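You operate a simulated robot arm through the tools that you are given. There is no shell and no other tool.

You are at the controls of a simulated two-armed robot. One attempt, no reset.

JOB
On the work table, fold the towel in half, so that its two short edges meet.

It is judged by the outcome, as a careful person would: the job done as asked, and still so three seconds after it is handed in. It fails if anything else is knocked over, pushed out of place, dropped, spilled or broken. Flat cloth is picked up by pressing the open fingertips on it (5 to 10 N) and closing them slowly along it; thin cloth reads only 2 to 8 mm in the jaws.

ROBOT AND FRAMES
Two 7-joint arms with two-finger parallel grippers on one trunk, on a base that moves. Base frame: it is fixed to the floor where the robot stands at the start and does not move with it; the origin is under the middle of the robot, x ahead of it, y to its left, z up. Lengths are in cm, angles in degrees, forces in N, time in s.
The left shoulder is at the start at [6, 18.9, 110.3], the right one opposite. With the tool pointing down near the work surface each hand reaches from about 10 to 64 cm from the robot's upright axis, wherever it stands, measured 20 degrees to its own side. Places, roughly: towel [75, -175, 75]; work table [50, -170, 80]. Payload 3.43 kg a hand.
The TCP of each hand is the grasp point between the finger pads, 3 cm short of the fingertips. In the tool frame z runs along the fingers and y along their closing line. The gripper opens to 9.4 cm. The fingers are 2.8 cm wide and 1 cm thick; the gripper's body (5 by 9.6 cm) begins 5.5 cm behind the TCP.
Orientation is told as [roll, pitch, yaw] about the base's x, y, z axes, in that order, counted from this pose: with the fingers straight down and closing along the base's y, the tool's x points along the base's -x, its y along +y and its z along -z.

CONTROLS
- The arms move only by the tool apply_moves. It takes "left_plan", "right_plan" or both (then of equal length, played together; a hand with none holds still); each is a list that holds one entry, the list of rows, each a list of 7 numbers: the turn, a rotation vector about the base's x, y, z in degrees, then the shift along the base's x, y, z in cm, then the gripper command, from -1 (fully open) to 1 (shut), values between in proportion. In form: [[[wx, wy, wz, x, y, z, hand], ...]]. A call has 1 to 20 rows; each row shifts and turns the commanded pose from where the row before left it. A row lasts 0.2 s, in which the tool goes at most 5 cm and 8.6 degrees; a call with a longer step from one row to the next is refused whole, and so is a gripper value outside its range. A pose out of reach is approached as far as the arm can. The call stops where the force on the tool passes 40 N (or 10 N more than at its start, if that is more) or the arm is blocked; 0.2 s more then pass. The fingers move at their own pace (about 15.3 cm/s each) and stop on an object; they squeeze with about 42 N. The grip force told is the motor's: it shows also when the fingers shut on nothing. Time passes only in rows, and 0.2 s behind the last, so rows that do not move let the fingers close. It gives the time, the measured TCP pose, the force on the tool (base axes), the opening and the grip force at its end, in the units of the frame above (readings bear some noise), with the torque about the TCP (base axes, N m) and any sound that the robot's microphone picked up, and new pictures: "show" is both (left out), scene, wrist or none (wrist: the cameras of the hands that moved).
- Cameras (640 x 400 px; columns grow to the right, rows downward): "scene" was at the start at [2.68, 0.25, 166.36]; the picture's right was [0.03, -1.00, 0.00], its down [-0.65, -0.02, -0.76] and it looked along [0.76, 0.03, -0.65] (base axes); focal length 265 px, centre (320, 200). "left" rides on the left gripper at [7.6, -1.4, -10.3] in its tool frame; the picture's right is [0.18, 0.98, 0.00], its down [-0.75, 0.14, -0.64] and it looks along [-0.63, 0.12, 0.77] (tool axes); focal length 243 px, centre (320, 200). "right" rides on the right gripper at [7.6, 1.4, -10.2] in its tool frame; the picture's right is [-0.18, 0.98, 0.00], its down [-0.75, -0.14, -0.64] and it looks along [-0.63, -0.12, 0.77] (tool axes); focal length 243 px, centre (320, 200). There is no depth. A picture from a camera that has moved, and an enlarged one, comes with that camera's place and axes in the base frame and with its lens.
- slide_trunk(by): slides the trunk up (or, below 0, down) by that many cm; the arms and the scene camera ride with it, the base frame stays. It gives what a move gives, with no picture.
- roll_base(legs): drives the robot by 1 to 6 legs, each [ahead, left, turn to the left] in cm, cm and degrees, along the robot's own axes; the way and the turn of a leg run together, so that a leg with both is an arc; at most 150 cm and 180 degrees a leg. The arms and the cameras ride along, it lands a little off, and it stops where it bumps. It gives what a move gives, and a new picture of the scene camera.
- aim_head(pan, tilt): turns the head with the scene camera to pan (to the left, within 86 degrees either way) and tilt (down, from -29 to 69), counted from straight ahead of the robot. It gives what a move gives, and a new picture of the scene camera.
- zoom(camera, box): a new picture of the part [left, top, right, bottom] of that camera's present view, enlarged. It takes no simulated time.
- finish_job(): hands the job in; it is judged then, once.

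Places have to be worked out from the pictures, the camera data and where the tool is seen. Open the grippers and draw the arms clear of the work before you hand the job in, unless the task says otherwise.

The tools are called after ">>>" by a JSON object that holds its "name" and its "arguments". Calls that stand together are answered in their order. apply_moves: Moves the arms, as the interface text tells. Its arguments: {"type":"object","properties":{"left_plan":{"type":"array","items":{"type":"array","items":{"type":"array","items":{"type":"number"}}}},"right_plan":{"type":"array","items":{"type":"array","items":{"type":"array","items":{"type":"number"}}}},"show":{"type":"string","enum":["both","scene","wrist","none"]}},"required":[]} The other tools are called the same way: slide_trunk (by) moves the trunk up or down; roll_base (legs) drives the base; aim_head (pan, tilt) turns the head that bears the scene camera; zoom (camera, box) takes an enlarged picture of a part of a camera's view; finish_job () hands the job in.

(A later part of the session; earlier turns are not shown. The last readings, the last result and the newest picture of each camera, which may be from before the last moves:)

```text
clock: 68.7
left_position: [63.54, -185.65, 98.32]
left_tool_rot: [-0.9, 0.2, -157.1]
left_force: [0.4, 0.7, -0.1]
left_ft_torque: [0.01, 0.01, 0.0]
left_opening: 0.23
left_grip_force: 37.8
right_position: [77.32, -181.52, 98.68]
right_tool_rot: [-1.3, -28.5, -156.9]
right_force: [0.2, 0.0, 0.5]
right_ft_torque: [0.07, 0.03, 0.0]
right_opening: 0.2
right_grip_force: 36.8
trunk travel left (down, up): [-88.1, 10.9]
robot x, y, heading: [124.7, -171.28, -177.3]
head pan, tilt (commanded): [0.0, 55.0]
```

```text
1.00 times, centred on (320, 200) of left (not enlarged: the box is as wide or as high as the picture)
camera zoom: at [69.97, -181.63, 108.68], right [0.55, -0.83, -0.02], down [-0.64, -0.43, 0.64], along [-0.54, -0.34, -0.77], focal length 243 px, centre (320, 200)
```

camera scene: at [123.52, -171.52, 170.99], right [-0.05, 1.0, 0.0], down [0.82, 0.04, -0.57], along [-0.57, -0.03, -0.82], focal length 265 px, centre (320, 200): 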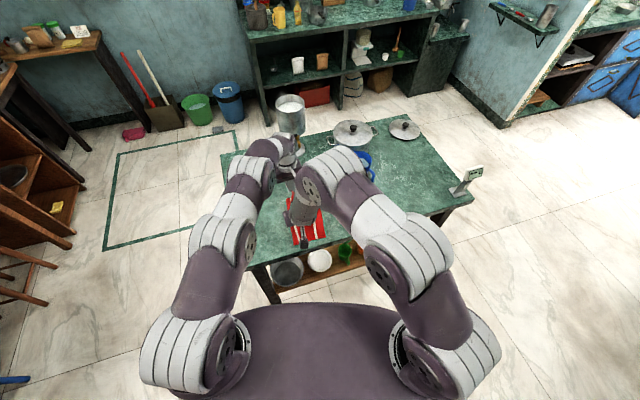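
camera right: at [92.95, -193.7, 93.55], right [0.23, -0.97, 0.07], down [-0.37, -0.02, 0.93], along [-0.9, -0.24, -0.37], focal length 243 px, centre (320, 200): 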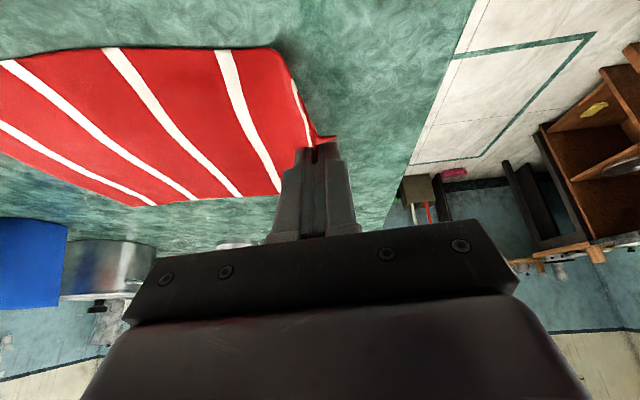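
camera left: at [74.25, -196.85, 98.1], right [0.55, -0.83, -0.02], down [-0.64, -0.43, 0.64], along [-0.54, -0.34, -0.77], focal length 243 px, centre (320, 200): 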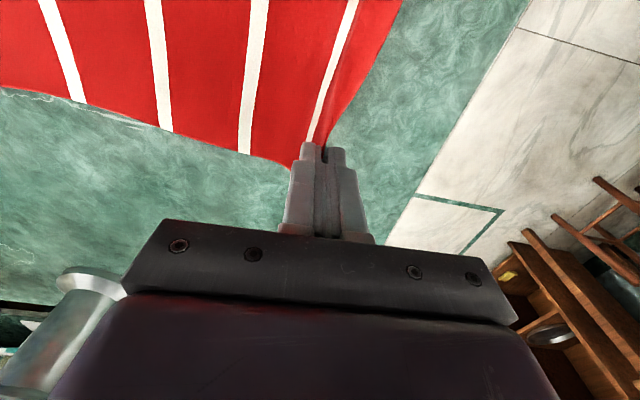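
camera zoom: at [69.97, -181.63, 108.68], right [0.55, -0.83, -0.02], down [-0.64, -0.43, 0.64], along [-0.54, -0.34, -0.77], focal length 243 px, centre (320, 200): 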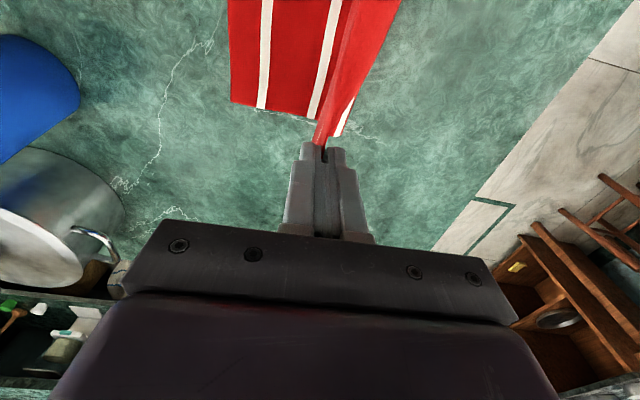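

The near edge hasn't moved. I'll go back another 6.5 cm so the hands are above the true middle, which re-lays the bottom half, then check the crease.

>>> {"name": "roll_base", "arguments": {"legs": [[-1.5, 6.35, 0]]}}

>>> {"name": "zoom", "arguments": {"camera": "right", "box": [0, 0, 640, 400]}}

>>> {"name": "zoom", "arguments": {"camera": "left", "box": [0, 0, 640, 400]}}

```text
clock: 69.7
left_position: [65.16, -191.6, 98.33]
left_tool_rot: [-0.9, 0.0, -157.1]
left_force: [-0.6, 1.3, -0.9]
left_ft_torque: [-0.05, 0.01, 0.01]
left_opening: 0.26
left_grip_force: 37.0
right_position: [78.96, -187.37, 98.62]
right_tool_rot: [-1.2, -28.8, -156.8]
right_force: [-0.7, 0.4, -0.1]
right_ft_torque: [0.03, 0.01, 0.01]
right_opening: 0.22
right_grip_force: 36.6
trunk travel left (down, up): [-88.1, 10.9]
robot x, y, heading: [126.12, -177.81, -177.3]
head pan, tilt (commanded): [0.0, 55.0]
camera scene: at [125.3, -177.57, 174.99], right [-0.05, 1.0, 0.0], down [0.82, 0.04, -0.57], along [-0.57, -0.03, -0.82], focal length 265 px, centre (320, 200)
```

scene: 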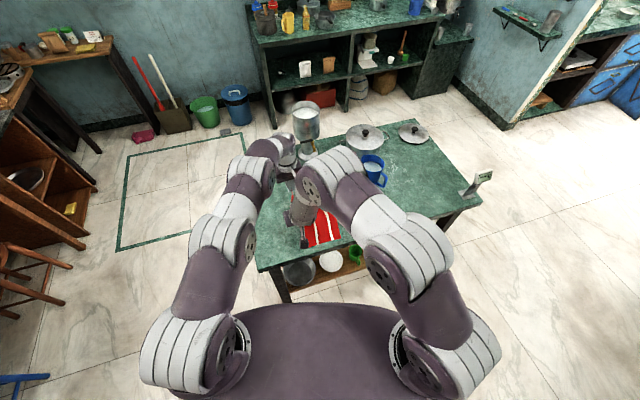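

```text
1.00 times, centred on (320, 200) of right (not enlarged: the box is as wide or as high as the picture)
camera zoom: at [90.46, -184.35, 104.14], right [0.23, -0.97, 0.07], down [-0.37, -0.02, 0.93], along [-0.9, -0.24, -0.37], focal length 243 px, centre (320, 200)
```

zoom: 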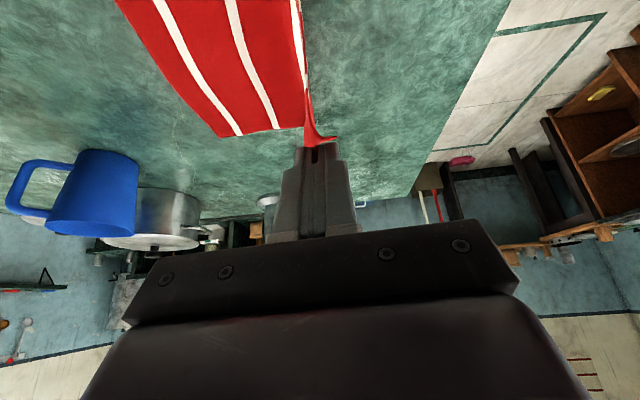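

```text
1.00 times, centred on (320, 200) of left (not enlarged: the box is as wide or as high as the picture)
camera zoom: at [71.73, -187.49, 108.7], right [0.55, -0.83, -0.01], down [-0.64, -0.43, 0.64], along [-0.54, -0.34, -0.77], focal length 243 px, centre (320, 200)
```

zoom: 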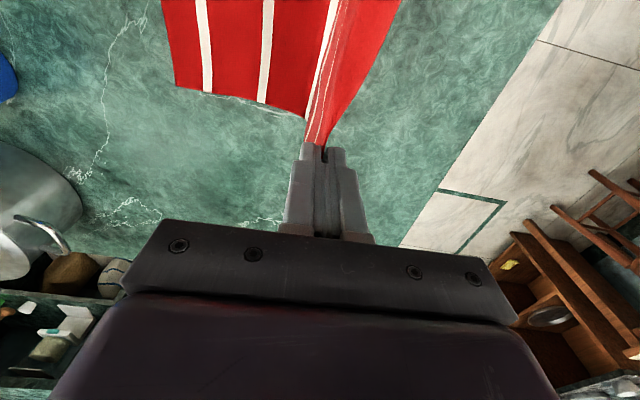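

The bottom half is laid out again and the hands are above the middle at 15 cm. Now I'll descend along a 45° line in alternating ~3 cm trunk and base steps.

>>> {"name": "slide_trunk", "arguments": {"by": -1.5}}

>>> {"name": "roll_base", "arguments": {"legs": [[0.7, -2.95, 0]]}}

>>> {"name": "slide_trunk", "arguments": {"by": -3}}

>>> {"name": "roll_base", "arguments": {"legs": [[0.7, -2.95, 0]]}}

>>> {"name": "slide_trunk", "arguments": {"by": -3}}

>>> {"name": "zoom", "arguments": {"camera": "right", "box": [0, 0, 640, 400]}}

>>> {"name": "zoom", "arguments": {"camera": "left", "box": [0, 0, 640, 400]}}

```text
clock: 70.3
left_position: [65.29, -191.69, 96.92]
left_tool_rot: [-0.9, 0.0, -157.1]
left_force: [0.4, 0.2, 1.3]
left_ft_torque: [0.01, -0.01, 0.01]
left_opening: 0.21
left_grip_force: 37.3
right_position: [79.07, -187.55, 97.05]
right_tool_rot: [-1.4, -28.7, -156.7]
right_force: [0.5, 0.2, -0.4]
right_ft_torque: [0.01, 0.04, 0.0]
right_opening: 0.21
right_grip_force: 36.7
trunk travel left (down, up): [-86.6, 12.4]
robot x, y, heading: [126.49, -177.84, -177.4]
head pan, tilt (commanded): [0.0, 55.0]
```

```text
clock: 71.2
left_position: [64.58, -189.35, 96.96]
left_tool_rot: [-1.2, 0.1, -157.1]
left_force: [-0.5, -0.7, -0.6]
left_ft_torque: [0.04, -0.02, -0.03]
left_opening: 0.21
left_grip_force: 36.9
right_position: [78.32, -185.1, 97.26]
right_tool_rot: [-1.5, -28.7, -156.7]
right_force: [0.5, 0.1, 0.3]
right_ft_torque: [0.01, 0.02, -0.05]
right_opening: 0.24
right_grip_force: 36.1
trunk travel left (down, up): [-86.6, 12.4]
robot x, y, heading: [125.32, -174.54, -177.2]
head pan, tilt (commanded): [0.0, 55.0]
camera scene: at [124.73, -175.66, 173.49], right [-0.05, 1.0, 0.0], down [0.82, 0.04, -0.57], along [-0.57, -0.03, -0.82], focal length 265 px, centre (320, 200)
```

scene: 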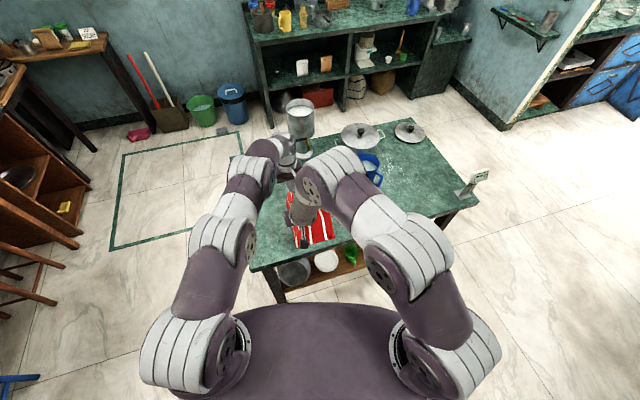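

```text
clock: 71.9
left_position: [64.51, -188.93, 93.88]
left_tool_rot: [-0.8, 0.0, -157.1]
left_force: [-0.6, 0.8, -0.5]
left_ft_torque: [0.01, -0.01, -0.02]
left_opening: 0.22
left_grip_force: 36.8
right_position: [78.23, -184.57, 94.17]
right_tool_rot: [-1.1, -28.6, -156.8]
right_force: [-0.1, -0.3, 0.2]
right_ft_torque: [-0.01, 0.01, 0.0]
right_opening: 0.22
right_grip_force: 36.3
trunk travel left (down, up): [-83.6, 15.4]
robot x, y, heading: [125.27, -175.41, -177.0]
head pan, tilt (commanded): [0.0, 55.0]
```

```text
clock: 72.8
left_position: [63.78, -186.55, 93.98]
left_tool_rot: [-1.1, 0.0, -156.9]
left_force: [-0.2, -0.8, 0.0]
left_ft_torque: [0.06, 0.06, 0.03]
left_opening: 0.28
left_grip_force: 37.4
right_position: [77.66, -182.25, 94.18]
right_tool_rot: [-1.6, -28.6, -156.6]
right_force: [-1.3, 0.0, 0.0]
right_ft_torque: [0.02, 0.02, -0.04]
right_opening: 0.2
right_grip_force: 36.6
trunk travel left (down, up): [-83.6, 15.4]
robot x, y, heading: [124.82, -172.29, -177.0]
head pan, tilt (commanded): [0.0, 55.0]
camera scene: at [123.9, -172.8, 170.49], right [-0.05, 1.0, 0.0], down [0.82, 0.04, -0.57], along [-0.57, -0.03, -0.82], focal length 265 px, centre (320, 200)
```

scene: 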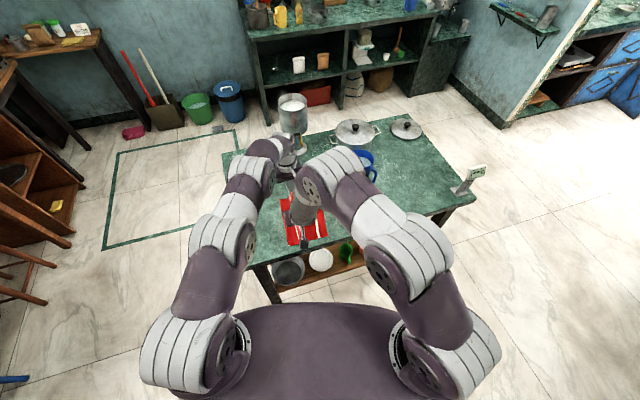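

```text
clock: 73.5
left_position: [63.7, -186.04, 90.91]
left_tool_rot: [-0.8, 0.0, -157.0]
left_force: [0.0, -0.4, -0.8]
left_ft_torque: [-0.05, 0.0, -0.01]
left_opening: 0.21
left_grip_force: 37.0
right_position: [77.49, -181.8, 91.15]
right_tool_rot: [-1.2, -28.8, -156.8]
right_force: [-0.5, -0.4, 0.1]
right_ft_torque: [0.0, -0.01, 0.0]
right_opening: 0.22
right_grip_force: 36.3
trunk travel left (down, up): [-80.6, 18.4]
robot x, y, heading: [124.67, -171.93, -177.1]
head pan, tilt (commanded): [0.0, 55.0]
```

```text
1.00 times, centred on (320, 200) of right (not enlarged: the box is as wide or as high as the picture)
camera zoom: at [88.87, -178.79, 96.65], right [0.23, -0.97, 0.07], down [-0.37, -0.02, 0.93], along [-0.9, -0.24, -0.37], focal length 243 px, centre (320, 200)
```

zoom: 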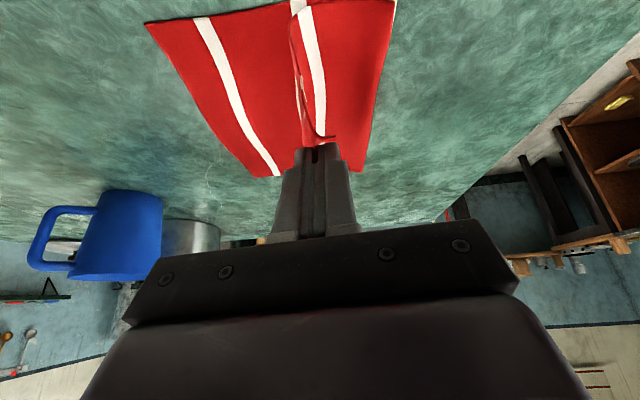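

```text
1.00 times, centred on (320, 200) of left (not enlarged: the box is as wide or as high as the picture)
camera zoom: at [70.14, -181.95, 101.21], right [0.55, -0.83, -0.01], down [-0.64, -0.43, 0.64], along [-0.54, -0.34, -0.77], focal length 243 px, centre (320, 200)
```

zoom: 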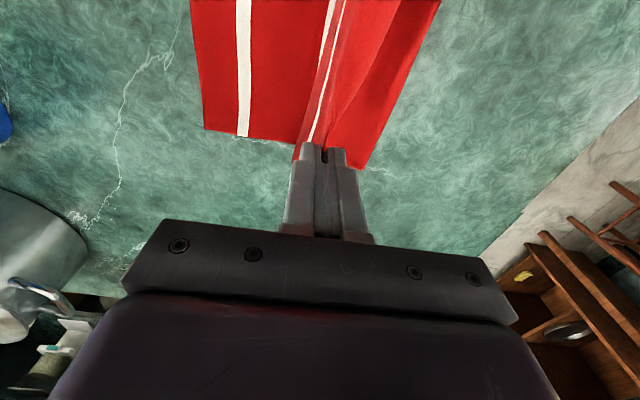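

On track (p≈196.5, h≈7.6). I'll continue with another base step and a smaller lowering.

>>> {"name": "roll_base", "arguments": {"legs": [[0.7, -2.95, 0]]}}

>>> {"name": "slide_trunk", "arguments": {"by": -2.5}}

>>> {"name": "zoom", "arguments": {"camera": "right", "box": [0, 0, 640, 400]}}

>>> {"name": "zoom", "arguments": {"camera": "left", "box": [0, 0, 640, 400]}}

```text
clock: 74.3
left_position: [62.96, -183.46, 90.86]
left_tool_rot: [-1.1, 0.1, -156.9]
left_force: [0.3, 0.3, -0.3]
left_ft_torque: [0.02, 0.02, -0.02]
left_opening: 0.23
left_grip_force: 37.2
right_position: [76.74, -179.25, 91.17]
right_tool_rot: [-1.5, -28.9, -156.4]
right_force: [0.0, -0.7, -0.8]
right_ft_torque: [0.0, 0.03, -0.05]
right_opening: 0.22
right_grip_force: 36.4
trunk travel left (down, up): [-80.6, 18.4]
robot x, y, heading: [123.78, -169.02, -177.1]
head pan, tilt (commanded): [0.0, 55.0]
camera scene: at [123.01, -169.73, 167.49], right [-0.05, 1.0, 0.0], down [0.82, 0.04, -0.57], along [-0.57, -0.03, -0.82], focal length 265 px, centre (320, 200)
```

scene: 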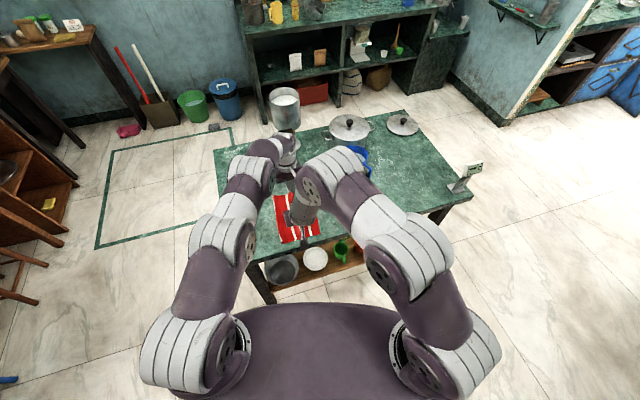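

```text
clock: 75.0
left_position: [62.83, -183.22, 88.41]
left_tool_rot: [-0.8, 0.0, -156.9]
left_force: [0.8, 0.8, 0.4]
left_ft_torque: [-0.02, 0.0, -0.02]
left_opening: 0.23
left_grip_force: 36.9
right_position: [76.73, -179.08, 88.71]
right_tool_rot: [-1.2, -28.6, -156.5]
right_force: [-1.0, 0.1, 0.2]
right_ft_torque: [-0.02, 0.02, 0.0]
right_opening: 0.19
right_grip_force: 36.9
trunk travel left (down, up): [-78.1, 20.9]
robot x, y, heading: [123.84, -169.36, -177.1]
head pan, tilt (commanded): [0.0, 55.0]
```

```text
1.00 times, centred on (320, 200) of right (not enlarged: the box is as wide or as high as the picture)
camera zoom: at [88.05, -175.97, 94.15], right [0.23, -0.97, 0.07], down [-0.37, -0.02, 0.93], along [-0.9, -0.24, -0.37], focal length 243 px, centre (320, 200)
```

zoom: 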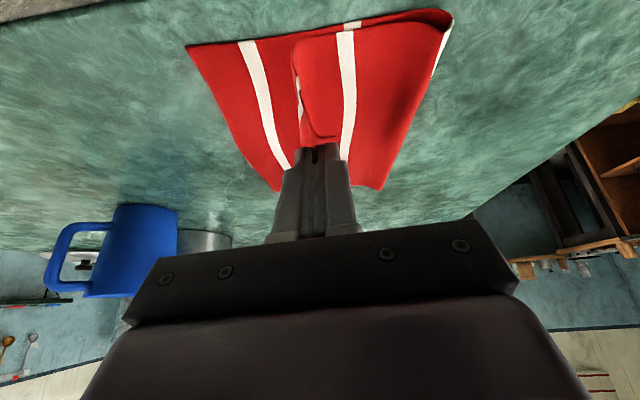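

```text
1.00 times, centred on (320, 200) of left (not enlarged: the box is as wide or as high as the picture)
camera zoom: at [69.32, -179.16, 98.7], right [0.55, -0.83, -0.01], down [-0.63, -0.43, 0.64], along [-0.54, -0.35, -0.77], focal length 243 px, centre (320, 200)
```

zoom: 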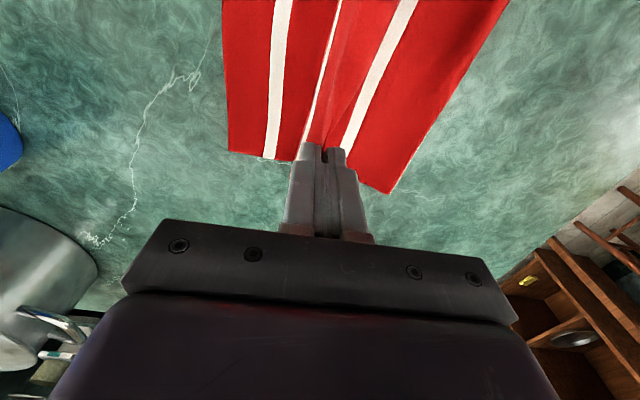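

Crease loop is at about 201 and the near edge at 186.6, so the geometry is good now (p=193.6, h=5.1). I'll continue with finer steps along the 45° line.

>>> {"name": "roll_base", "arguments": {"legs": [[0.37, -1.6, 0]]}}

>>> {"name": "slide_trunk", "arguments": {"by": -1.4}}

>>> {"name": "roll_base", "arguments": {"legs": [[0.37, -1.6, 0]]}}

>>> {"name": "slide_trunk", "arguments": {"by": -1.4}}

>>> {"name": "zoom", "arguments": {"camera": "right", "box": [210, 0, 450, 150]}}

>>> {"name": "zoom", "arguments": {"camera": "left", "box": [200, 0, 520, 200]}}

```text
clock: 75.8
left_position: [62.34, -182.04, 88.33]
left_tool_rot: [-1.1, 0.1, -156.9]
left_force: [-0.2, 0.0, -0.7]
left_ft_torque: [0.02, 0.03, -0.02]
left_opening: 0.24
left_grip_force: 36.9
right_position: [76.26, -177.74, 88.53]
right_tool_rot: [-1.5, -28.7, -156.5]
right_force: [0.2, 0.2, 0.6]
right_ft_torque: [0.05, -0.02, -0.05]
right_opening: 0.22
right_grip_force: 36.6
trunk travel left (down, up): [-78.1, 20.9]
robot x, y, heading: [123.56, -167.72, -177.1]
head pan, tilt (commanded): [0.0, 55.0]
camera scene: at [122.56, -168.12, 164.99], right [-0.05, 1.0, 0.0], down [0.82, 0.04, -0.57], along [-0.57, -0.03, -0.82], focal length 265 px, centre (320, 200)
```

scene: 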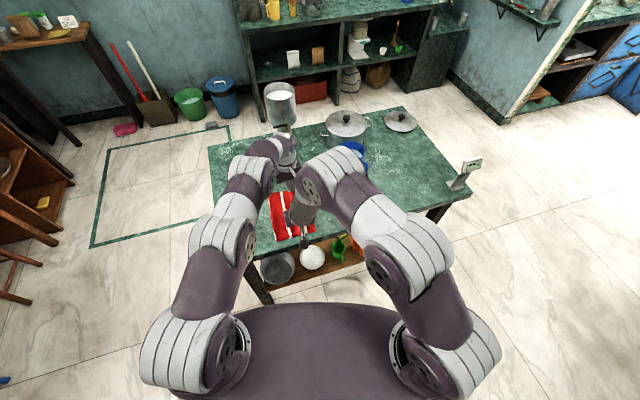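

```text
clock: 76.4
left_position: [62.31, -181.8, 86.94]
left_tool_rot: [-0.8, 0.0, -156.9]
left_force: [0.2, 1.5, 0.1]
left_ft_torque: [0.0, 0.03, 0.01]
left_opening: 0.24
left_grip_force: 37.2
right_position: [76.14, -177.42, 87.22]
right_tool_rot: [-1.2, -28.7, -156.6]
right_force: [0.0, -0.5, -0.1]
right_ft_torque: [0.03, 0.02, 0.03]
right_opening: 0.17
right_grip_force: 36.6
trunk travel left (down, up): [-76.7, 22.3]
robot x, y, heading: [123.68, -167.75, -177.0]
head pan, tilt (commanded): [0.0, 55.0]
```

```text
clock: 77.2
left_position: [61.91, -180.58, 86.99]
left_tool_rot: [-0.9, 0.1, -156.9]
left_force: [0.8, -0.2, 0.0]
left_ft_torque: [0.06, 0.02, -0.02]
left_opening: 0.23
left_grip_force: 37.0
right_position: [75.69, -176.24, 87.18]
right_tool_rot: [-1.4, -28.7, -156.4]
right_force: [-0.3, 0.5, 0.3]
right_ft_torque: [0.02, 0.03, -0.04]
right_opening: 0.19
right_grip_force: 36.5
trunk travel left (down, up): [-76.7, 22.3]
robot x, y, heading: [123.09, -165.98, -176.9]
head pan, tilt (commanded): [0.0, 55.0]
camera scene: at [122.1, -166.5, 163.59], right [-0.05, 1.0, 0.0], down [0.82, 0.04, -0.57], along [-0.57, -0.03, -0.82], focal length 265 px, centre (320, 200)
```

scene: 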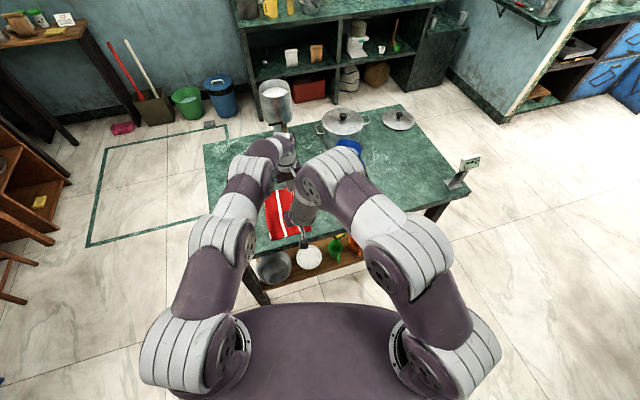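

```text
clock: 77.8
left_position: [61.98, -180.39, 85.56]
left_tool_rot: [-0.8, 0.0, -156.9]
left_force: [0.2, 0.1, -0.1]
left_ft_torque: [0.02, -0.01, 0.01]
left_opening: 0.25
left_grip_force: 36.7
right_position: [75.74, -176.09, 85.88]
right_tool_rot: [-1.3, -28.7, -156.5]
right_force: [0.0, -0.5, -0.3]
right_ft_torque: [0.02, -0.01, 0.03]
right_opening: 0.19
right_grip_force: 36.8
trunk travel left (down, up): [-75.3, 23.7]
robot x, y, heading: [123.27, -165.99, -176.9]
head pan, tilt (commanded): [0.0, 55.0]
```

```text
2.67 times, centred on (330, 75) of right
camera zoom: at [87.17, -172.96, 91.35], right [0.23, -0.97, 0.07], down [-0.37, -0.02, 0.93], along [-0.9, -0.24, -0.37], focal length 647 px, centre (293, 533)
```

zoom: 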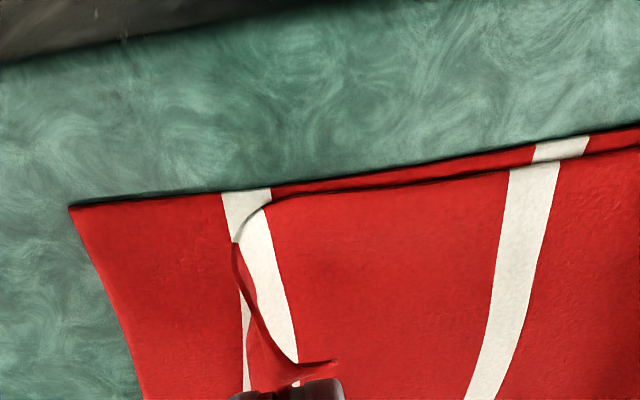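

```text
2.00 times, centred on (360, 100) of left
camera zoom: at [68.43, -176.19, 95.88], right [0.56, -0.83, -0.01], down [-0.63, -0.43, 0.64], along [-0.54, -0.35, -0.77], focal length 485 px, centre (240, 400)
```

zoom: 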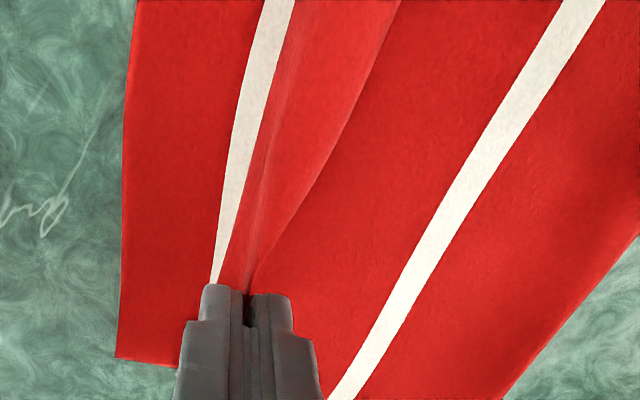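

Now stripes line up almost perfectly (top layer ~0.8 cm overshoot at most), with about 4 cm of the top layer standing up to the jaws. I'll swing that last strip over: 1.8 cm forward with the base, then a diagonal lowering with the arms.

>>> {"name": "roll_base", "arguments": {"legs": [[0.42, -1.85, 0]]}}

>>> {"name": "apply_moves", "arguments": {"left_plan": [[[0, 0, 0, -0.05, 0.18, -0.25, 1], [0, 0, 0, -0.05, 0.18, -0.3, 1], [0, 0, 0, -0.05, 0.18, -0.3, 1], [0, 0, 0, -0.05, 0.18, -0.3, 1], [0, 0, 0, 0, 0, 0, 1]]], "right_plan": [[[0, 0, 0, -0.05, 0.18, -0.25, 1], [0, 0, 0, -0.05, 0.18, -0.3, 1], [0, 0, 0, -0.05, 0.18, -0.3, 1], [0, 0, 0, -0.05, 0.18, -0.3, 1], [0, 0, 0, 0, 0, 0, 1]]], "show": "wrist"}}

>>> {"name": "zoom", "arguments": {"camera": "right", "box": [210, 0, 450, 150]}}

>>> {"name": "zoom", "arguments": {"camera": "left", "box": [200, 0, 520, 200]}}

```text
clock: 78.6
left_position: [61.56, -178.74, 85.6]
left_tool_rot: [-1.0, 0.1, -156.8]
left_force: [0.5, 0.0, -0.7]
left_ft_torque: [0.0, 0.01, -0.05]
left_opening: 0.24
left_grip_force: 37.3
right_position: [75.35, -174.45, 85.85]
right_tool_rot: [-1.4, -28.7, -156.4]
right_force: [0.4, 0.8, -0.4]
right_ft_torque: [0.03, 0.0, -0.02]
right_opening: 0.21
right_grip_force: 36.8
trunk travel left (down, up): [-75.3, 23.7]
robot x, y, heading: [122.5, -163.74, -176.8]
head pan, tilt (commanded): [0.0, 55.0]
camera scene: at [121.58, -164.63, 162.19], right [-0.05, 1.0, 0.0], down [0.82, 0.04, -0.57], along [-0.57, -0.03, -0.82], focal length 265 px, centre (320, 200)
```

scene: 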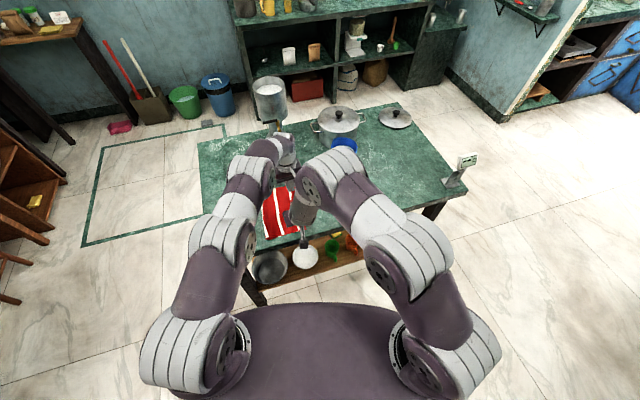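

```text
clock: 79.8
left_position: [61.32, -177.86, 84.44]
left_tool_rot: [-0.9, 0.0, -156.9]
left_force: [-0.5, 0.4, -1.0]
left_ft_torque: [0.01, 0.0, 0.0]
left_opening: 0.19
left_grip_force: 37.2
right_position: [75.09, -173.51, 84.71]
right_tool_rot: [-1.3, -28.7, -156.6]
right_force: [0.4, 0.0, 0.5]
right_ft_torque: [0.01, 0.02, -0.01]
right_opening: 0.22
right_grip_force: 36.8
trunk travel left (down, up): [-75.3, 23.7]
robot x, y, heading: [122.32, -164.34, -177.1]
head pan, tilt (commanded): [0.0, 55.0]
camera right: at [86.5, -170.39, 90.2], right [0.23, -0.97, 0.07], down [-0.37, -0.02, 0.93], along [-0.9, -0.24, -0.37], focal length 243 px, centre (320, 200)
camera left: at [67.79, -173.69, 94.69], right [0.56, -0.83, -0.01], down [-0.63, -0.44, 0.64], along [-0.54, -0.35, -0.77], focal length 243 px, centre (320, 200)
```

right: 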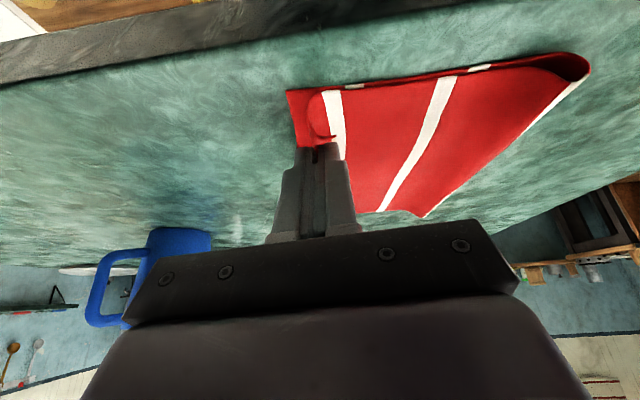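
left: 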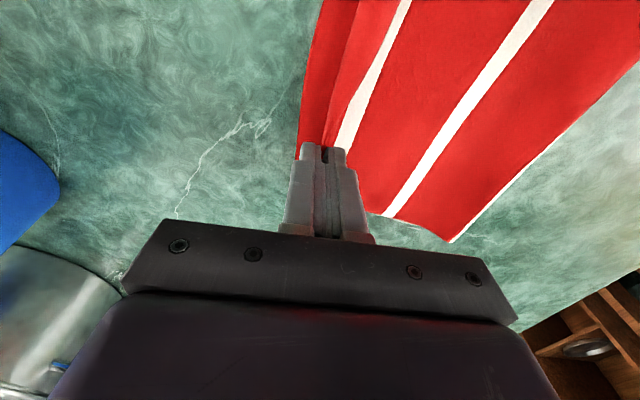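

```text
2.67 times, centred on (330, 75) of right
camera zoom: at [86.5, -170.39, 90.2], right [0.23, -0.97, 0.07], down [-0.37, -0.02, 0.93], along [-0.9, -0.24, -0.37], focal length 647 px, centre (293, 533)
```

zoom: 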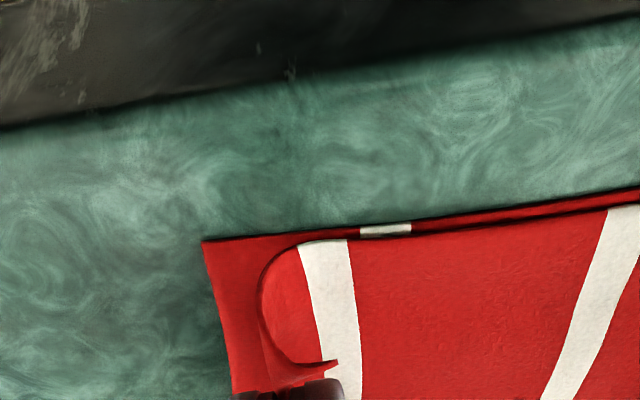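

```text
2.00 times, centred on (360, 100) of left
camera zoom: at [67.79, -173.69, 94.69], right [0.56, -0.83, -0.01], down [-0.63, -0.44, 0.64], along [-0.54, -0.35, -0.77], focal length 485 px, centre (240, 400)
```

zoom: 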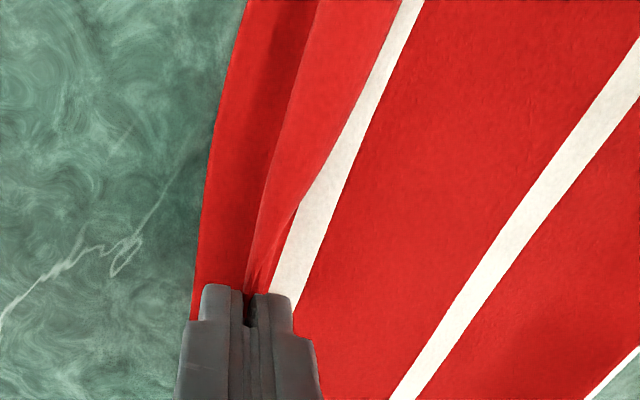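

The cuff is still curled and pulled the top layer about 1.8 cm too far. Better idea: re-lay to where about 4 cm of the top layer stands vertically, leaning slightly outward, then open wide so it falls outward flat. I'll back up a little and come down again.

>>> {"name": "slide_trunk", "arguments": {"by": 2.5}}

>>> {"name": "roll_base", "arguments": {"legs": [[-0.7, 2.92, 0]]}}

>>> {"name": "slide_trunk", "arguments": {"by": 2.5}}

>>> {"name": "roll_base", "arguments": {"legs": [[-0.6, 2.5, 0]]}}

>>> {"name": "zoom", "arguments": {"camera": "right", "box": [170, 0, 490, 200]}}

>>> {"name": "zoom", "arguments": {"camera": "left", "box": [200, 0, 520, 200]}}

```text
clock: 80.5
left_position: [61.16, -177.84, 86.71]
left_tool_rot: [-0.9, 0.0, -156.9]
left_force: [0.0, -0.4, 0.1]
left_ft_torque: [0.04, 0.02, -0.02]
left_opening: 0.24
left_grip_force: 36.9
right_position: [75.06, -173.48, 87.26]
right_tool_rot: [-1.4, -28.8, -156.5]
right_force: [-0.3, 0.3, 0.6]
right_ft_torque: [0.0, 0.02, 0.02]
right_opening: 0.19
right_grip_force: 36.2
trunk travel left (down, up): [-77.8, 21.2]
robot x, y, heading: [122.71, -164.3, -177.0]
head pan, tilt (commanded): [0.0, 55.0]
```

```text
clock: 81.4
left_position: [62.15, -180.43, 86.89]
left_tool_rot: [-0.8, 0.1, -156.8]
left_force: [-0.4, 0.0, 0.1]
left_ft_torque: [0.03, 0.01, -0.04]
left_opening: 0.21
left_grip_force: 37.3
right_position: [75.84, -176.21, 87.23]
right_tool_rot: [-1.1, -28.6, -156.5]
right_force: [0.3, 0.4, -0.1]
right_ft_torque: [0.0, 0.0, 0.05]
right_opening: 0.2
right_grip_force: 37.1
trunk travel left (down, up): [-77.8, 21.2]
robot x, y, heading: [123.42, -167.53, -177.1]
head pan, tilt (commanded): [0.0, 55.0]
camera scene: at [122.29, -166.98, 164.69], right [-0.05, 1.0, 0.0], down [0.82, 0.04, -0.57], along [-0.57, -0.03, -0.82], focal length 265 px, centre (320, 200)
```

scene: 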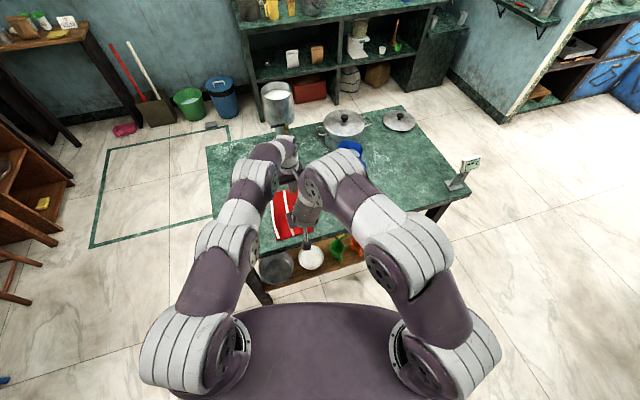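

```text
clock: 82.1
left_position: [62.05, -180.79, 89.42]
left_tool_rot: [-0.9, 0.0, -157.0]
left_force: [-0.4, -0.4, -1.0]
left_ft_torque: [0.05, 0.03, 0.0]
left_opening: 0.24
left_grip_force: 36.9
right_position: [75.88, -176.47, 89.57]
right_tool_rot: [-1.4, -28.6, -156.5]
right_force: [-0.4, -0.7, 0.3]
right_ft_torque: [0.01, 0.0, 0.01]
right_opening: 0.23
right_grip_force: 37.0
trunk travel left (down, up): [-80.3, 18.7]
robot x, y, heading: [123.26, -167.28, -176.9]
head pan, tilt (commanded): [0.0, 55.0]
```

```text
clock: 82.9
left_position: [62.75, -182.81, 89.49]
left_tool_rot: [-0.8, 0.0, -156.9]
left_force: [0.3, 0.4, 0.1]
left_ft_torque: [-0.02, 0.01, -0.01]
left_opening: 0.25
left_grip_force: 37.1
right_position: [76.62, -178.61, 89.64]
right_tool_rot: [-1.1, -28.7, -156.7]
right_force: [-0.5, 0.9, -0.1]
right_ft_torque: [-0.03, 0.02, -0.03]
right_opening: 0.2
right_grip_force: 36.8
trunk travel left (down, up): [-80.3, 18.7]
robot x, y, heading: [124.19, -169.55, -177.0]
head pan, tilt (commanded): [0.0, 55.0]
camera scene: at [122.96, -169.27, 167.19], right [-0.05, 1.0, 0.0], down [0.82, 0.04, -0.57], along [-0.57, -0.03, -0.82], focal length 265 px, centre (320, 200)
```

scene: 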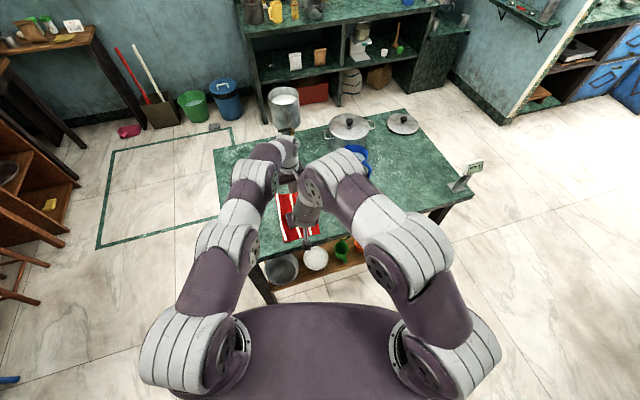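

```text
2.00 times, centred on (330, 100) of right
camera zoom: at [87.98, -175.44, 95.19], right [0.23, -0.97, 0.07], down [-0.37, -0.02, 0.93], along [-0.9, -0.24, -0.37], focal length 485 px, centre (300, 400)
```

zoom: 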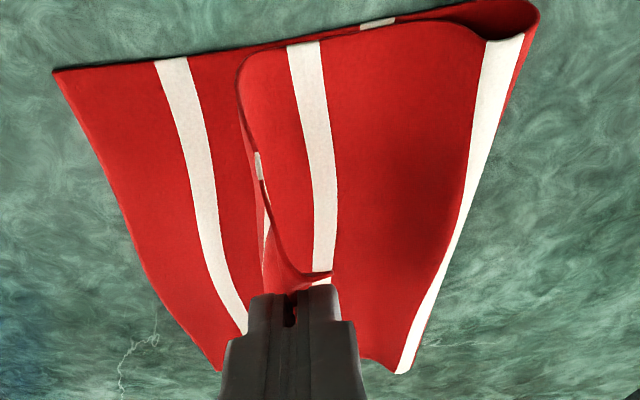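

```text
2.00 times, centred on (360, 100) of left
camera zoom: at [69.28, -178.71, 99.67], right [0.55, -0.83, -0.01], down [-0.63, -0.43, 0.64], along [-0.54, -0.35, -0.77], focal length 485 px, centre (240, 400)
```

zoom: 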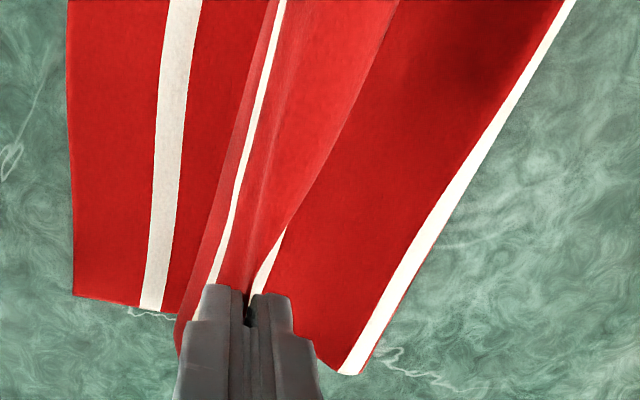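

The middle white stripe sits right at the crease, so the fold is centered. I'll come down again along the line to about p≈190.7, h≈3.

>>> {"name": "roll_base", "arguments": {"legs": [[0.3, -1.3, 0]]}}

>>> {"name": "slide_trunk", "arguments": {"by": -1.6}}

>>> {"name": "roll_base", "arguments": {"legs": [[0.3, -1.3, 0]]}}

>>> {"name": "slide_trunk", "arguments": {"by": -1.5}}

>>> {"name": "zoom", "arguments": {"camera": "right", "box": [210, 0, 450, 150]}}

>>> {"name": "zoom", "arguments": {"camera": "left", "box": [200, 0, 520, 200]}}

```text
clock: 83.7
left_position: [62.48, -182.06, 89.44]
left_tool_rot: [-1.0, 0.0, -156.9]
left_force: [0.5, -0.1, 0.3]
left_ft_torque: [0.06, 0.03, -0.01]
left_opening: 0.21
left_grip_force: 37.1
right_position: [76.31, -177.7, 89.6]
right_tool_rot: [-1.5, -28.5, -156.5]
right_force: [-0.2, -0.7, 0.1]
right_ft_torque: [0.04, 0.01, -0.03]
right_opening: 0.18
right_grip_force: 36.7
trunk travel left (down, up): [-80.3, 18.7]
robot x, y, heading: [123.84, -168.37, -176.9]
head pan, tilt (commanded): [0.0, 55.0]
camera scene: at [122.84, -168.87, 167.19], right [-0.05, 1.0, 0.0], down [0.82, 0.04, -0.57], along [-0.57, -0.03, -0.82], focal length 265 px, centre (320, 200)
```

scene: 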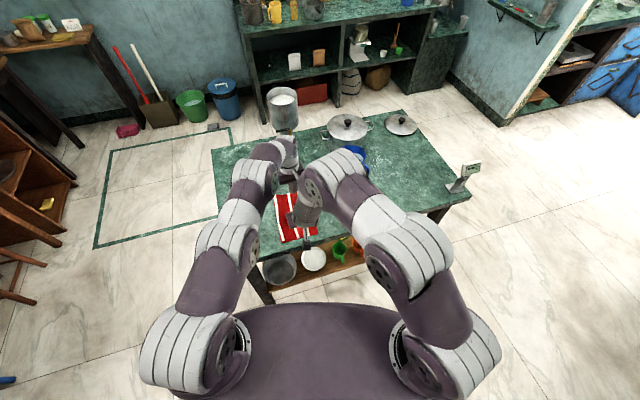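

```text
clock: 84.3
left_position: [62.39, -181.87, 87.75]
left_tool_rot: [-0.9, 0.0, -156.9]
left_force: [-0.3, 0.0, -0.5]
left_ft_torque: [-0.02, -0.04, -0.01]
left_opening: 0.22
left_grip_force: 37.0
right_position: [76.3, -177.52, 88.14]
right_tool_rot: [-1.2, -28.8, -156.6]
right_force: [0.6, 0.4, -0.2]
right_ft_torque: [-0.03, -0.02, -0.02]
right_opening: 0.21
right_grip_force: 36.8
trunk travel left (down, up): [-78.7, 20.3]
robot x, y, heading: [123.61, -168.65, -177.1]
head pan, tilt (commanded): [0.0, 55.0]
```

```text
clock: 85.0
left_position: [62.04, -180.69, 87.78]
left_tool_rot: [-1.0, 0.0, -156.7]
left_force: [0.7, -0.5, 0.1]
left_ft_torque: [0.01, 0.02, -0.01]
left_opening: 0.22
left_grip_force: 37.0
right_position: [76.03, -176.39, 88.02]
right_tool_rot: [-1.4, -28.7, -156.4]
right_force: [-0.2, 0.6, 1.1]
right_ft_torque: [0.0, 0.03, -0.02]
right_opening: 0.19
right_grip_force: 36.6
trunk travel left (down, up): [-78.7, 20.3]
robot x, y, heading: [123.21, -166.9, -177.0]
head pan, tilt (commanded): [0.0, 55.0]
camera scene: at [122.44, -167.45, 165.59], right [-0.05, 1.0, 0.0], down [0.82, 0.04, -0.57], along [-0.57, -0.03, -0.82], focal length 265 px, centre (320, 200)
```

scene: 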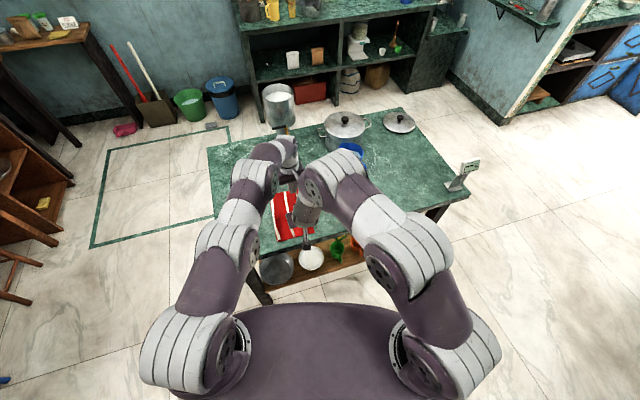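

```text
clock: 85.7
left_position: [62.05, -180.5, 86.22]
left_tool_rot: [-0.8, -0.1, -156.8]
left_force: [-0.4, -0.5, 0.4]
left_ft_torque: [-0.02, 0.0, -0.02]
left_opening: 0.25
left_grip_force: 37.0
right_position: [75.96, -176.19, 86.6]
right_tool_rot: [-1.2, -28.7, -156.6]
right_force: [0.4, 0.2, 0.6]
right_ft_torque: [0.02, -0.01, -0.01]
right_opening: 0.2
right_grip_force: 37.2
trunk travel left (down, up): [-77.2, 21.8]
robot x, y, heading: [123.37, -166.91, -177.1]
head pan, tilt (commanded): [0.0, 55.0]
```

```text
2.67 times, centred on (330, 75) of right
camera zoom: at [87.34, -173.17, 92.1], right [0.23, -0.97, 0.07], down [-0.37, -0.02, 0.93], along [-0.9, -0.24, -0.37], focal length 647 px, centre (293, 533)
```

zoom: 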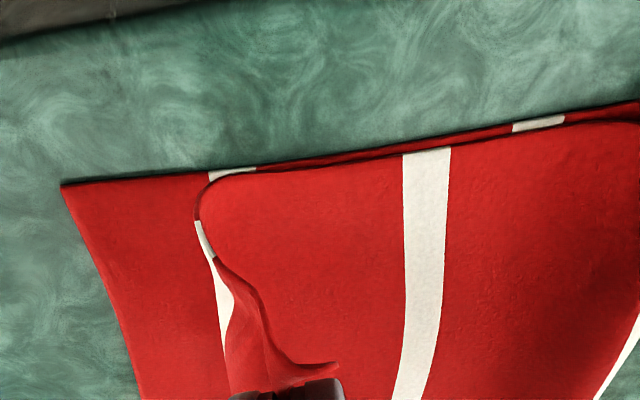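

```text
2.00 times, centred on (360, 100) of left
camera zoom: at [68.61, -176.46, 96.6], right [0.56, -0.83, -0.01], down [-0.63, -0.44, 0.64], along [-0.54, -0.35, -0.77], focal length 485 px, centre (240, 400)
```

zoom: 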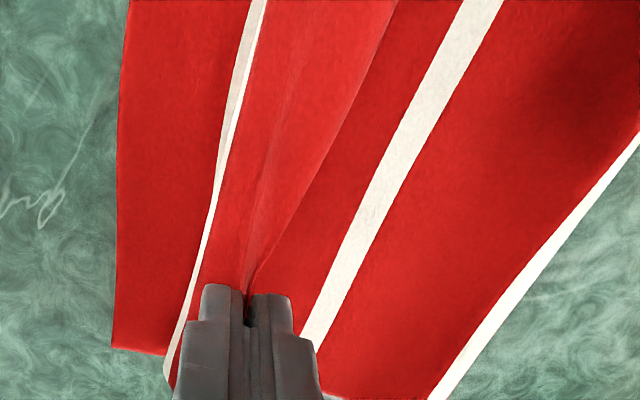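

Now there's still 1–2 cm overshoot likely, since the crease loop is springy and will extend when flattened. I'll back off and re-lay about 2 cm earlier.

>>> {"name": "slide_trunk", "arguments": {"by": 2.5}}

>>> {"name": "roll_base", "arguments": {"legs": [[-0.93, 3.9, 0]]}}

>>> {"name": "slide_trunk", "arguments": {"by": 1.5}}

>>> {"name": "roll_base", "arguments": {"legs": [[0.23, -1.1, 0]]}}

>>> {"name": "slide_trunk", "arguments": {"by": -2.2}}

>>> {"name": "roll_base", "arguments": {"legs": [[0.23, -1.1, 0]]}}

>>> {"name": "slide_trunk", "arguments": {"by": -1.6}}

>>> {"name": "zoom", "arguments": {"camera": "right", "box": [170, 0, 490, 200]}}

>>> {"name": "zoom", "arguments": {"camera": "left", "box": [200, 0, 520, 200]}}

```text
clock: 86.4
left_position: [62.12, -180.66, 88.83]
left_tool_rot: [-0.9, 0.0, -156.8]
left_force: [0.2, -0.2, 0.1]
left_ft_torque: [0.03, 0.01, 0.01]
left_opening: 0.23
left_grip_force: 37.1
right_position: [75.93, -176.31, 89.07]
right_tool_rot: [-1.3, -28.6, -156.5]
right_force: [0.7, 0.3, -0.8]
right_ft_torque: [0.03, -0.03, 0.02]
right_opening: 0.19
right_grip_force: 36.6
trunk travel left (down, up): [-79.7, 19.3]
robot x, y, heading: [123.17, -167.28, -177.0]
head pan, tilt (commanded): [0.0, 55.0]
```

```text
clock: 87.3
left_position: [63.14, -184.17, 88.73]
left_tool_rot: [-0.8, 0.0, -156.7]
left_force: [-0.1, -0.8, -0.5]
left_ft_torque: [0.0, -0.01, -0.02]
left_opening: 0.23
left_grip_force: 36.9
right_position: [77.03, -179.81, 89.0]
right_tool_rot: [-1.3, -28.7, -156.6]
right_force: [0.4, -0.9, -0.1]
right_ft_torque: [-0.02, 0.01, -0.01]
right_opening: 0.22
right_grip_force: 36.4
trunk travel left (down, up): [-79.7, 19.3]
robot x, y, heading: [124.56, -170.74, -177.1]
head pan, tilt (commanded): [0.0, 55.0]
camera scene: at [123.41, -170.66, 166.59], right [-0.05, 1.0, 0.0], down [0.82, 0.04, -0.57], along [-0.57, -0.03, -0.82], focal length 265 px, centre (320, 200)
```

scene: 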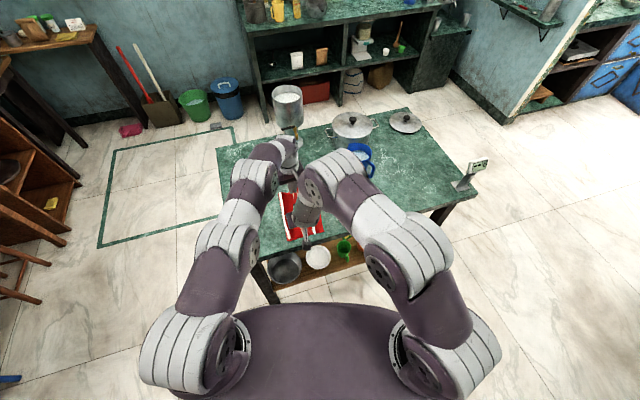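

```text
clock: 87.9
left_position: [63.27, -184.5, 90.35]
left_tool_rot: [-0.9, -0.1, -156.7]
left_force: [0.4, -0.2, 0.2]
left_ft_torque: [0.01, 0.0, 0.02]
left_opening: 0.23
left_grip_force: 37.4
right_position: [77.02, -180.12, 90.52]
right_tool_rot: [-1.4, -28.6, -156.5]
right_force: [-1.3, -0.1, 0.5]
right_ft_torque: [-0.02, 0.04, -0.04]
right_opening: 0.21
right_grip_force: 36.7
trunk travel left (down, up): [-81.2, 17.8]
robot x, y, heading: [124.57, -171.03, -177.1]
head pan, tilt (commanded): [0.0, 55.0]
```

```text
clock: 88.7
left_position: [62.95, -183.45, 90.22]
left_tool_rot: [-1.0, 0.1, -156.9]
left_force: [0.3, -0.9, 0.5]
left_ft_torque: [0.06, 0.0, -0.04]
left_opening: 0.25
left_grip_force: 37.2
right_position: [76.85, -179.09, 90.66]
right_tool_rot: [-1.4, -28.6, -156.4]
right_force: [-0.3, -0.6, -0.2]
right_ft_torque: [0.0, -0.01, 0.02]
right_opening: 0.19
right_grip_force: 36.7
trunk travel left (down, up): [-81.2, 17.8]
robot x, y, heading: [124.21, -169.86, -177.1]
head pan, tilt (commanded): [0.0, 55.0]
camera scene: at [123.25, -170.16, 168.09], right [-0.05, 1.0, 0.0], down [0.82, 0.04, -0.57], along [-0.57, -0.03, -0.82], focal length 265 px, centre (320, 200)
```

scene: 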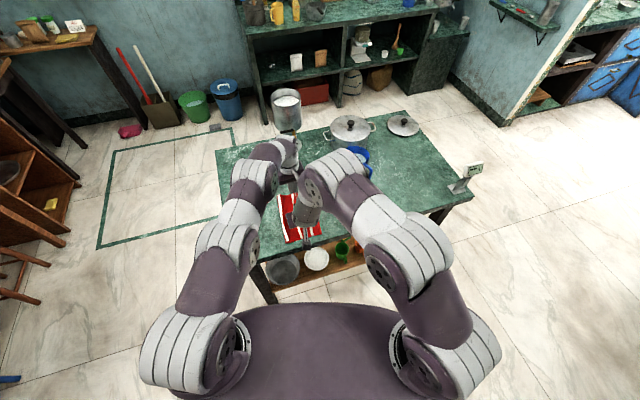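

```text
clock: 89.3
left_position: [62.99, -183.24, 88.14]
left_tool_rot: [-0.9, -0.1, -156.9]
left_force: [-0.3, 0.2, 0.3]
left_ft_torque: [0.0, -0.01, -0.01]
left_opening: 0.23
left_grip_force: 37.1
right_position: [76.84, -178.95, 88.39]
right_tool_rot: [-1.3, -28.7, -156.5]
right_force: [0.6, 0.3, 0.1]
right_ft_torque: [-0.01, 0.01, -0.02]
right_opening: 0.19
right_grip_force: 36.5
trunk travel left (down, up): [-79.0, 20.0]
robot x, y, heading: [124.12, -169.3, -177.2]
head pan, tilt (commanded): [0.0, 55.0]
```

```text
clock: 90.1
left_position: [62.75, -182.43, 88.11]
left_tool_rot: [-1.0, 0.0, -156.8]
left_force: [0.6, -0.3, 0.0]
left_ft_torque: [0.04, 0.01, -0.04]
left_opening: 0.21
left_grip_force: 37.2
right_position: [76.59, -177.99, 88.36]
right_tool_rot: [-1.4, -28.5, -156.4]
right_force: [-0.6, -1.0, -0.6]
right_ft_torque: [0.02, 0.02, -0.03]
right_opening: 0.17
right_grip_force: 36.5
trunk travel left (down, up): [-79.0, 20.0]
robot x, y, heading: [124.17, -168.78, -177.0]
head pan, tilt (commanded): [0.0, 55.0]
camera scene: at [122.98, -169.06, 165.89], right [-0.05, 1.0, 0.0], down [0.82, 0.04, -0.57], along [-0.57, -0.03, -0.82], focal length 265 px, centre (320, 200)
```

scene: 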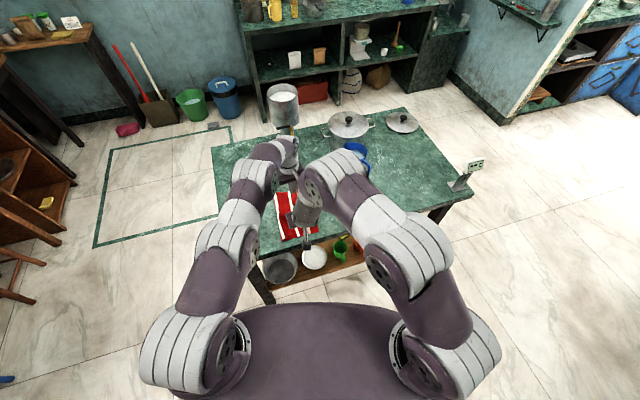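

```text
clock: 90.7
left_position: [62.73, -182.18, 86.45]
left_tool_rot: [-0.9, 0.0, -156.9]
left_force: [1.4, -0.2, 0.2]
left_ft_torque: [0.01, 0.02, -0.02]
left_opening: 0.23
left_grip_force: 36.9
right_position: [76.49, -177.91, 86.82]
right_tool_rot: [-1.3, -28.6, -156.5]
right_force: [0.0, -0.3, 0.0]
right_ft_torque: [0.02, 0.02, -0.01]
right_opening: 0.19
right_grip_force: 36.1
trunk travel left (down, up): [-77.4, 21.6]
robot x, y, heading: [124.1, -168.72, -177.0]
head pan, tilt (commanded): [0.0, 55.0]
```

```text
2.00 times, centred on (330, 100) of right
camera zoom: at [87.91, -174.8, 92.3], right [0.23, -0.97, 0.07], down [-0.37, -0.02, 0.93], along [-0.9, -0.24, -0.37], focal length 485 px, centre (300, 400)
```

zoom: 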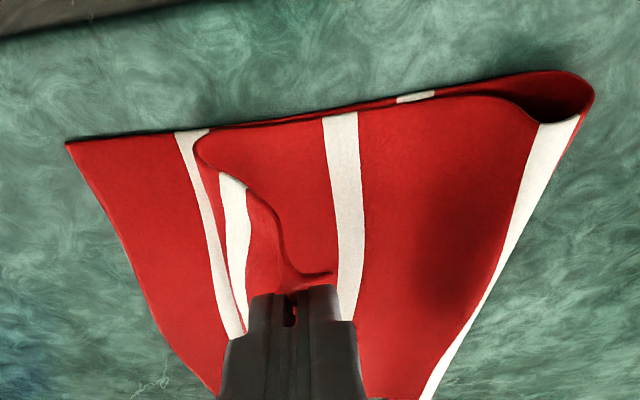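

```text
2.00 times, centred on (360, 100) of left
camera zoom: at [69.17, -178.11, 96.8], right [0.56, -0.83, -0.02], down [-0.63, -0.44, 0.64], along [-0.54, -0.35, -0.77], focal length 485 px, centre (240, 400)
```

zoom: 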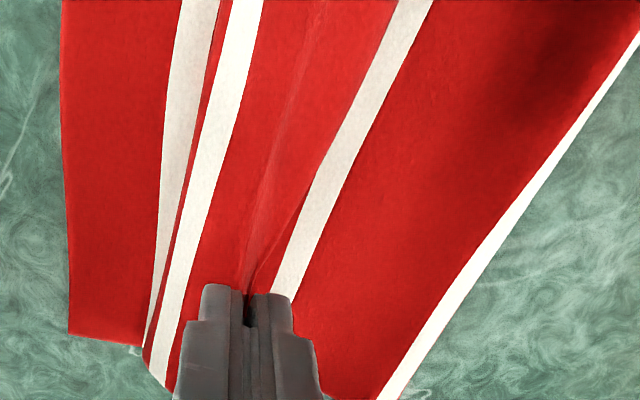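

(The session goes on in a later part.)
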